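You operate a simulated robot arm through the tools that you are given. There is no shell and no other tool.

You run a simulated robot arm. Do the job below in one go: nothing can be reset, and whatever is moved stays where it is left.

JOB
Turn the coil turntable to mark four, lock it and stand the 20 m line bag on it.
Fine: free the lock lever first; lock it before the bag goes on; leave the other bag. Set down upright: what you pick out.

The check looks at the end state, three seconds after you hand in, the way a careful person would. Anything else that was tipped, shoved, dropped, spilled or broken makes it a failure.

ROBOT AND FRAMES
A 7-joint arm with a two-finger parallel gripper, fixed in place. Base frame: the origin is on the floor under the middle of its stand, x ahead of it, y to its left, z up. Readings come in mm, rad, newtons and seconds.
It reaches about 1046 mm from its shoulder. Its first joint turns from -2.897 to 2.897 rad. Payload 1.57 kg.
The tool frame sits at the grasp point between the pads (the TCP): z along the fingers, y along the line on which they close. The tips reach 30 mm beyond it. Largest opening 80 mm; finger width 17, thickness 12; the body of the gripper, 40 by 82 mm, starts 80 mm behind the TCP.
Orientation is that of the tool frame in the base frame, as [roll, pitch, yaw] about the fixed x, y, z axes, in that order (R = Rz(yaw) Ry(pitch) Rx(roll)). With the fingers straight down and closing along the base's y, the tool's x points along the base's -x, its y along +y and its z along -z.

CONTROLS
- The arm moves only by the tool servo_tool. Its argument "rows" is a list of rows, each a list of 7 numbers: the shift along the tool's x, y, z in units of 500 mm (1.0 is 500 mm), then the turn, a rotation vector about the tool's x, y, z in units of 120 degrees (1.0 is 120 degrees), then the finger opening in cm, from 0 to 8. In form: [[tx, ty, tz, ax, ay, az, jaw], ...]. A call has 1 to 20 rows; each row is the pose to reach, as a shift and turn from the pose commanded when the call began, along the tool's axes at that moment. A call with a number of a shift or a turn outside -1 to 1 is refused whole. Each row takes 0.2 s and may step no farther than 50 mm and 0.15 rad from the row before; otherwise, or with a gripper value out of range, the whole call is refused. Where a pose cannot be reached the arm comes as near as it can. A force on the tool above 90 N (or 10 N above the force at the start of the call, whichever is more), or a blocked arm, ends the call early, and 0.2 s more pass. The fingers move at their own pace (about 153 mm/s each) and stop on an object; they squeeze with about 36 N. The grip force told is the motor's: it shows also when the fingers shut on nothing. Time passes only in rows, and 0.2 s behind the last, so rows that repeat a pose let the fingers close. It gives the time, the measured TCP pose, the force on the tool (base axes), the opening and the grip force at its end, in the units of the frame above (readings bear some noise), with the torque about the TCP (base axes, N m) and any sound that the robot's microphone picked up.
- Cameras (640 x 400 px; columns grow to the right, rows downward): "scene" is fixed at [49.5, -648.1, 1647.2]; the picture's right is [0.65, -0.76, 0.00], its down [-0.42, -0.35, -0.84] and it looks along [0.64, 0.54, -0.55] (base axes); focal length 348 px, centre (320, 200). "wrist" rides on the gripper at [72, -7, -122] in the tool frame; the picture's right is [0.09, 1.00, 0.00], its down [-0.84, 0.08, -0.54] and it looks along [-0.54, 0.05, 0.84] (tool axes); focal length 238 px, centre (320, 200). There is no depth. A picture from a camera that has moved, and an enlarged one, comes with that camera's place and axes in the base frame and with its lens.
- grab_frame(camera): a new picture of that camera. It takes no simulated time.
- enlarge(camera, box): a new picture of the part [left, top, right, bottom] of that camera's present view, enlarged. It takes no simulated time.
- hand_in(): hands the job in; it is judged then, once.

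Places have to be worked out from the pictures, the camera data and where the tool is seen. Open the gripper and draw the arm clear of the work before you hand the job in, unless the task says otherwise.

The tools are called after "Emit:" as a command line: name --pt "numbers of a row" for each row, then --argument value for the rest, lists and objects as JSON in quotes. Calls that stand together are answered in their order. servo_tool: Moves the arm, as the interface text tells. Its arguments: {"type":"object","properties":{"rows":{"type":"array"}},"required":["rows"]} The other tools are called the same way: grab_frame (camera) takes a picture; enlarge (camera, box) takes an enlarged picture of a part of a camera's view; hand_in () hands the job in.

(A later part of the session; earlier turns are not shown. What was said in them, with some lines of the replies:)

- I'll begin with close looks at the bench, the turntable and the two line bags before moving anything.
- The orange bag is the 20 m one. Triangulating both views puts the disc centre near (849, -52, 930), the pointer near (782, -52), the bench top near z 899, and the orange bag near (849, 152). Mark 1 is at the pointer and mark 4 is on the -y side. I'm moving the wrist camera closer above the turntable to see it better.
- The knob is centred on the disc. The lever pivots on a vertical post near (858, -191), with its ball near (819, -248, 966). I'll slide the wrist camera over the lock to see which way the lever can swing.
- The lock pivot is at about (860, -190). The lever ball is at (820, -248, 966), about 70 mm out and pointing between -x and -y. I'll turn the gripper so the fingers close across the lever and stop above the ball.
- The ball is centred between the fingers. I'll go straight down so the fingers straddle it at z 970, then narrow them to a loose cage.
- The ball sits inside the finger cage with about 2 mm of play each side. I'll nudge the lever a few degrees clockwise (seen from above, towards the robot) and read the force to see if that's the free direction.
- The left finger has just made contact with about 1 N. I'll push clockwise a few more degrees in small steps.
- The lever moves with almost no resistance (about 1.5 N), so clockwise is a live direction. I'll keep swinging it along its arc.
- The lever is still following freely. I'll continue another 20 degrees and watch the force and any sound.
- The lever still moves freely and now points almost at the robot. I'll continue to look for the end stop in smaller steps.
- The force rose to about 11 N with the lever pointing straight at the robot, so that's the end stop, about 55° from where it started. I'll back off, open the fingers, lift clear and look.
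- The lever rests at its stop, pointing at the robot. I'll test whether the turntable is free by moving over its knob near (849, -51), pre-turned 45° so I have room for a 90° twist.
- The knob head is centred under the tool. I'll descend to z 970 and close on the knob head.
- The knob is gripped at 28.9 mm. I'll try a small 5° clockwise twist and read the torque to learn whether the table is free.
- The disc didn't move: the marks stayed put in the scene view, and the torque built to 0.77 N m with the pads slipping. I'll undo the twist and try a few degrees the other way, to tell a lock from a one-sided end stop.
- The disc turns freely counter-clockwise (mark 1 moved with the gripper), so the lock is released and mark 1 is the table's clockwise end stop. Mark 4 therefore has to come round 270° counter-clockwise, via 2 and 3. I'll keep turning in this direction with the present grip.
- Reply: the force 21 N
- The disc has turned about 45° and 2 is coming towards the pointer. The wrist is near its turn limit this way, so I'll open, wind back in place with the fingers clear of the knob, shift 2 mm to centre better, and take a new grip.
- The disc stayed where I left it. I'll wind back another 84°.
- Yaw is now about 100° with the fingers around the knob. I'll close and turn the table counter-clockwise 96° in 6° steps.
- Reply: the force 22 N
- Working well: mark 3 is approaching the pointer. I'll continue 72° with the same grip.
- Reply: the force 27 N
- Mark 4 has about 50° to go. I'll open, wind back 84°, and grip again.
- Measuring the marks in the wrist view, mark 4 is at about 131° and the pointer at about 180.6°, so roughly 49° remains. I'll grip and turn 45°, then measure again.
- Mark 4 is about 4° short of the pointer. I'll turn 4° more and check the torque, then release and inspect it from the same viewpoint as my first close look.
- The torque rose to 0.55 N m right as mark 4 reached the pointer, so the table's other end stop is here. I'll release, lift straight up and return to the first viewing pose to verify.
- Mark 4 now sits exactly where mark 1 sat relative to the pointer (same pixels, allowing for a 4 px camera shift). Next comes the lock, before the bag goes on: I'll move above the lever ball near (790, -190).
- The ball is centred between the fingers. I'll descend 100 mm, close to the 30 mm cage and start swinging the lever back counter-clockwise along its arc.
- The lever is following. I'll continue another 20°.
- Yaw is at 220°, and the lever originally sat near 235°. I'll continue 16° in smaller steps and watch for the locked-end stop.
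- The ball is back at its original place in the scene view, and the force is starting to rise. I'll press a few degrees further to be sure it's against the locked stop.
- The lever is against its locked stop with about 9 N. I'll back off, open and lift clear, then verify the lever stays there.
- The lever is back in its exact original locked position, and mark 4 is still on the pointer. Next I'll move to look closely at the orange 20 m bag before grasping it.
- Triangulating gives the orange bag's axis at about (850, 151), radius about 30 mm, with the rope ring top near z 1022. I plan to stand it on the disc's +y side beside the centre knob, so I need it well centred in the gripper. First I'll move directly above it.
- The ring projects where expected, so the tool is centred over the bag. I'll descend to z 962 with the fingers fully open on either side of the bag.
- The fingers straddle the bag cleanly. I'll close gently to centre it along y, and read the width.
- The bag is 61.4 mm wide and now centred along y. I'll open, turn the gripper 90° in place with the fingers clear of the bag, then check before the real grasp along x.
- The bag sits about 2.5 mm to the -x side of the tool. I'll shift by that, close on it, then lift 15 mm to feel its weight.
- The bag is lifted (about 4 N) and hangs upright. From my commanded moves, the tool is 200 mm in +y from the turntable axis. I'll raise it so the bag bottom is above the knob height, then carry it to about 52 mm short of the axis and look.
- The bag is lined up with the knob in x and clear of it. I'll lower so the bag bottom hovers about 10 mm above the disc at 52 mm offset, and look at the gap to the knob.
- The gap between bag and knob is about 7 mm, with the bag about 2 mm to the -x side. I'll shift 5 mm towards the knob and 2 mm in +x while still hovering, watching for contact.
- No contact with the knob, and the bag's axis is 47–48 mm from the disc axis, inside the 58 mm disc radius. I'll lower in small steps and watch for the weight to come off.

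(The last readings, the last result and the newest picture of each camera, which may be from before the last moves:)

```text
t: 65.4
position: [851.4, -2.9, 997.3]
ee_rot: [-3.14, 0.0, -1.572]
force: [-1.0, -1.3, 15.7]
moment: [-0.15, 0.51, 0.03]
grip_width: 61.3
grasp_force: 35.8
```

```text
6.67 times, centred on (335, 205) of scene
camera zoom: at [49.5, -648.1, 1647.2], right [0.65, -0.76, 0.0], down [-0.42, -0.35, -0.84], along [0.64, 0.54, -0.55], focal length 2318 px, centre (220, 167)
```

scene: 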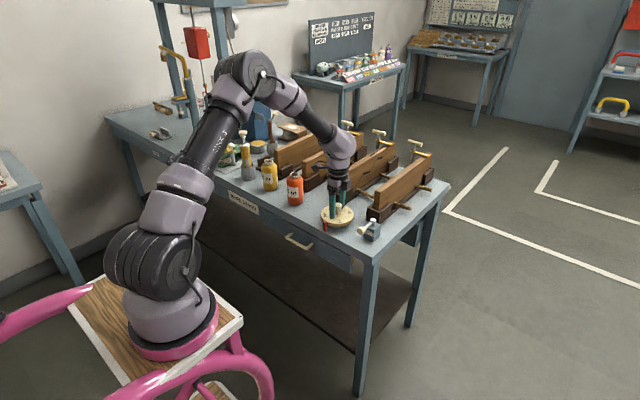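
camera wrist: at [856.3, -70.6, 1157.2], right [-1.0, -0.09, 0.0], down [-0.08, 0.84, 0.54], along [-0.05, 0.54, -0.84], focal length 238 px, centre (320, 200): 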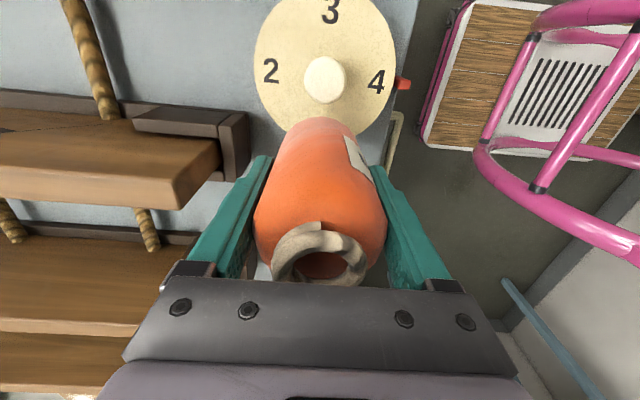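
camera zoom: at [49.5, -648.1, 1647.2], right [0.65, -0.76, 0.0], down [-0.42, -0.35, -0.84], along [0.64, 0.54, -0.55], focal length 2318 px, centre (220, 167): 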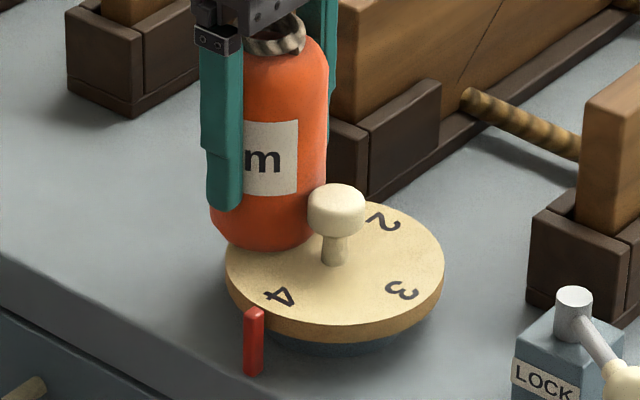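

Contact: the force changed from -3.6 N to +15.7 N at z ≈ 997, so the bag is on the disc and I'm pressing slightly. I'll ease up about 1.5 mm and look closely at how upright the bag stands before releasing.

Emit:
servo_tool --pt "0 0 -0.0015 0 0 0 5" --pt "0 0 -0.003 0 0 0 5" --pt "0 0 -0.003 0 0 0 5"

Emit:
enlarge --camera "scene" --box '[310, 165, 350, 225]'

Emit:
enlarge --camera "wrist" --box '[220, 20, 420, 290]'

```text
t: 66.2
position: [850.6, -3.5, 997.0]
ee_rot: [-3.141, -0.001, -1.568]
force: [3.0, 0.2, 4.5]
moment: [0.03, -0.34, 0.02]
grip_width: 61.5
grasp_force: 35.9
```

```text
6.67 times, centred on (330, 195) of scene
camera zoom: at [49.5, -648.1, 1647.2], right [0.65, -0.76, 0.0], down [-0.42, -0.35, -0.84], along [0.64, 0.54, -0.55], focal length 2318 px, centre (253, 233)
```

zoom: 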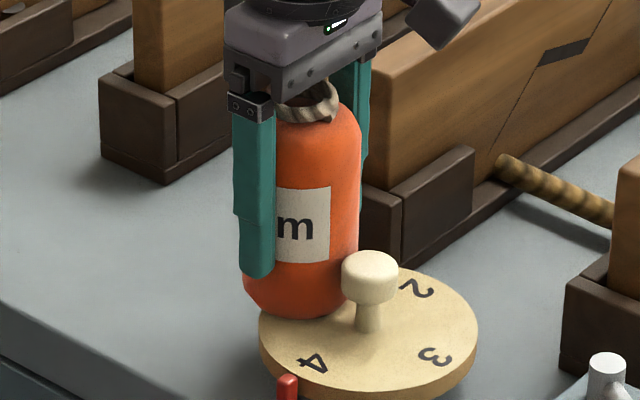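

```text
1.48 times, centred on (320, 155) of wrist
camera zoom: at [857.9, -75.3, 1118.9], right [-1.0, -0.09, 0.0], down [-0.08, 0.84, 0.54], along [-0.05, 0.54, -0.84], focal length 353 px, centre (320, 267)
```

zoom: 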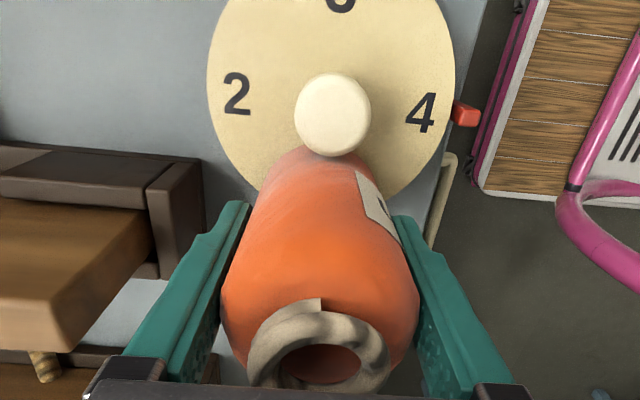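

The bag stands upright on the disc with only light net pressure. I'll ease up half a millimetre more and open the fingers gradually, holding still.

Emit:
servo_tool --pt "0 0 -0.001 0 0 0 5" --pt "0 0 -0.001 0 0 0 5.9" --pt "0 0 -0.001 0 0 0 6.2" --pt "0 0 -0.001 0 0 0 6.4" --pt "0 0 -0.001 0 0 0 6.7" --pt "0 0 -0.001 0 0 0 7.2" --pt "0 0 -0.001 0 0 0 8" --pt "0 0 -0.001 0 0 0 8"

Emit:
enlarge --camera "scene" --box '[310, 165, 350, 225]'

Emit:
enlarge --camera "wrist" --box '[220, 20, 420, 290]'

```text
t: 68.0
position: [851.2, -3.4, 997.2]
ee_rot: [3.141, 0.0, -1.572]
force: [1.8, 0.0, 0.1]
moment: [-0.01, 0.0, -0.01]
grip_width: 79.9
grasp_force: 0.2
```

```text
6.67 times, centred on (330, 195) of scene
camera zoom: at [49.5, -648.1, 1647.2], right [0.65, -0.76, 0.0], down [-0.42, -0.35, -0.84], along [0.64, 0.54, -0.55], focal length 2318 px, centre (253, 233)
```

zoom: 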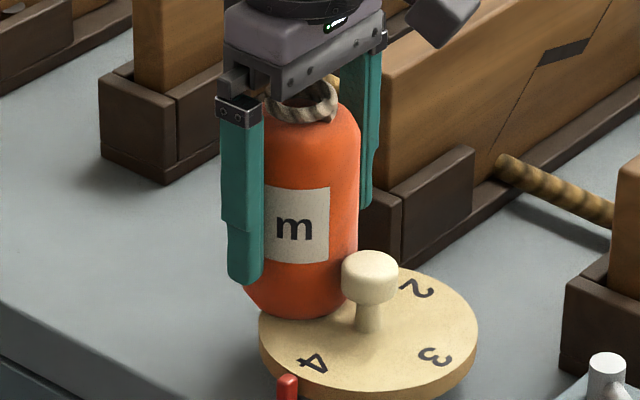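

```text
1.48 times, centred on (320, 155) of wrist
camera zoom: at [857.9, -75.1, 1119.8], right [-1.0, -0.09, 0.0], down [-0.08, 0.84, 0.54], along [-0.05, 0.54, -0.84], focal length 353 px, centre (320, 267)
```

zoom: 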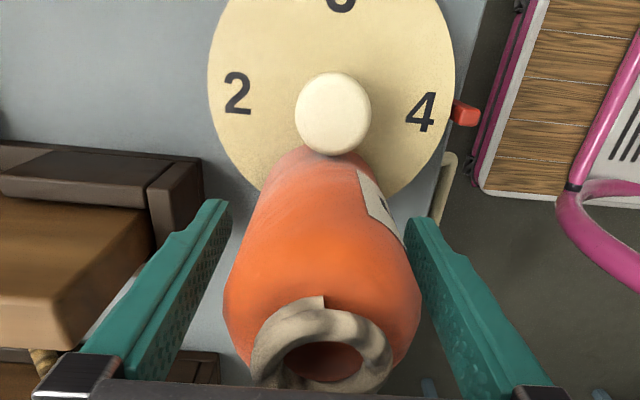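

The bag stands by itself on the disc after release. I'll lift straight up, slowly at first, until the fingertips clear the rope ring.

Emit:
servo_tool --pt "0 0 -0.01 0 0 0 8" --pt "0 0 -0.03 0 0 0 8" --pt "0 0 -0.06 0 0 0 8" --pt "0 0 -0.1 0 0 0 8" --pt "0 0 -0.14 0 0 0 8" --pt "0 0 -0.18 0 0 0 8" --pt "0 0 -0.22 0 0 0 8" --pt "0 0 -0.27 0 0 0 8" --pt "0 0 -0.32 0 0 0 8"

Emit:
grab_frame --camera "wrist"

Emit:
enlarge --camera "scene" --box '[300, 165, 400, 245]'

```text
t: 70.0
position: [851.6, -3.3, 1158.0]
ee_rot: [3.141, 0.0, -1.571]
force: [0.6, -0.1, 0.0]
moment: [0.03, 0.02, 0.0]
grip_width: 80.0
grasp_force: 0.1
```

```text
taken
camera wrist: at [858.6, -75.2, 1279.6], right [-1.0, -0.09, 0.0], down [-0.08, 0.84, 0.54], along [-0.05, 0.54, -0.84], focal length 238 px, centre (320, 200)
```

wrist: 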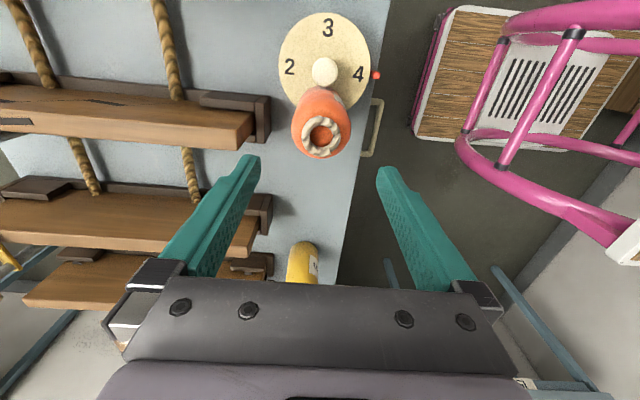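

```text
5.00 times, centred on (350, 205) of scene
camera zoom: at [49.5, -648.1, 1647.2], right [0.65, -0.76, 0.0], down [-0.42, -0.35, -0.84], along [0.64, 0.54, -0.55], focal length 1739 px, centre (170, 175)
```

zoom: 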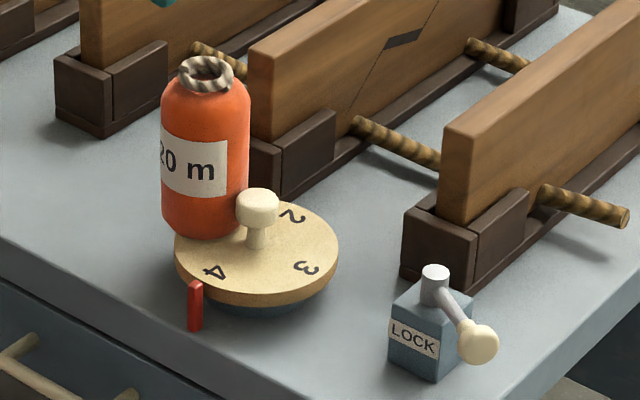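

The bag stands upright on the disc beside the knob, with mark 4 at the pointer and the lever in the locked position. I'll draw the arm back and up to a clear pose and do a final check from another angle.

Emit:
servo_tool --pt "-0.005 0.0485 -0.0253 0 0 0.0625 8" --pt "-0.01 0.097 -0.0507 0 0 0.125 8" --pt "-0.015 0.1455 -0.076 0 0 0.1875 8" --pt "-0.02 0.194 -0.1013 0 0 0.25 8" --pt "-0.025 0.2425 -0.1267 0 0 0.3125 8" --pt "-0.03 0.291 -0.152 0 0 0.375 8" --pt "-0.035 0.3395 -0.16 0 0 0.4375 8" --pt "-0.04 0.388 -0.168 0 0 0.5 8" --pt "-0.045 0.4365 -0.176 0 0 0.5625 8" --pt "-0.05 0.485 -0.184 0 0 0.625 8" --pt "-0.055 0.5335 -0.184 0 0 0.6875 8" --pt "-0.06 0.582 -0.184 0 0 0.75 8" --pt "-0.06 0.582 -0.184 0 0 0.75 8"

Emit:
grab_frame --camera "wrist"

Emit:
grab_frame --camera "scene"

Emit:
enlarge --camera "wrist" --box '[230, 180, 390, 280]'

Emit:
enlarge --camera "scene" --box '[310, 170, 370, 235]'

```text
t: 72.8
position: [560.8, 27.3, 1250.4]
ee_rot: [3.141, 0.001, 3.139]
force: [0.5, 0.7, -0.6]
moment: [0.0, 0.01, 0.02]
grip_width: 79.9
grasp_force: 0.3
```

```text
taken
camera wrist: at [488.4, 20.1, 1371.3], right [-0.09, 1.0, 0.0], down [0.84, 0.08, 0.54], along [0.54, 0.05, -0.84], focal length 238 px, centre (320, 200)
```

wrist: 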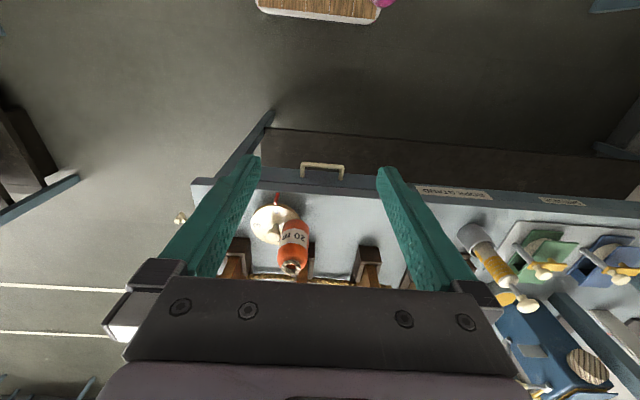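

```text
taken
```

scene: 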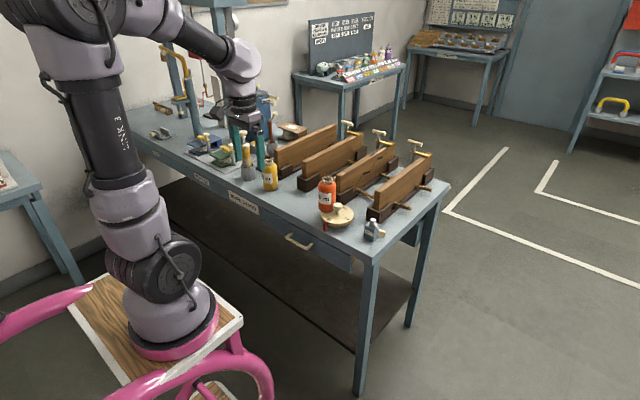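

```text
4.00 times, centred on (310, 230) of wrist
camera zoom: at [488.4, 20.1, 1371.3], right [-0.09, 1.0, 0.0], down [0.84, 0.08, 0.54], along [0.54, 0.05, -0.84], focal length 953 px, centre (360, 80)
```

zoom: 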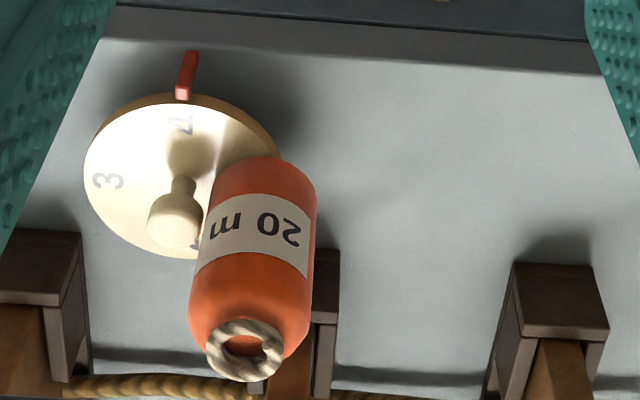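

```text
6.15 times, centred on (340, 202) of scene
camera zoom: at [49.5, -648.1, 1647.2], right [0.65, -0.76, 0.0], down [-0.42, -0.35, -0.84], along [0.64, 0.54, -0.55], focal length 2140 px, centre (197, 185)
```

zoom: 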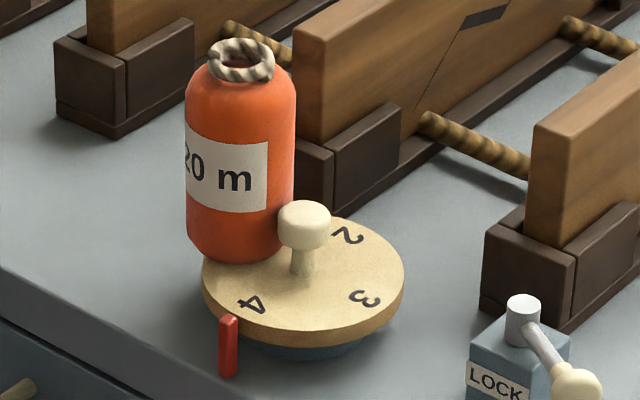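

Final check: the 20 m bag stands upright on the turntable, mark 4 is at the red pointer, and the lever is on its locked stop. The 30 m bag and everything else are untouched. The gripper is open and clear, so I'm handing in.

Emit:
hand_in

```text
The job is handed in.
```

The job is handed in. The turntable is at mark four and locked, and the 20 m line bag stands upright on it.

- **Lock freed first:** I swung the lever about 55° to its other stop, which released the table.
- **Turning:** the table would not turn straight from mark one to four because it is stopped in that direction. I took it the long way round, through two and three. Mark four ended on the red pointer, at the table's other end stop.
- **Locked before the bag:** I pushed the lever back against its original stop before touching the bag. I did not test-turn the table afterwards; I went by the stop and the lever's position matching where it started.
- **Bag position:** the centre knob keeps the bag to one side, so it overhangs the disc edge by about 20 mm. By my measurements its middle is about 10 mm inside the edge, and it stayed put after I let go.

I did not touch the 30 m bag or anything else on the bench. The gripper is open and the arm is drawn back.
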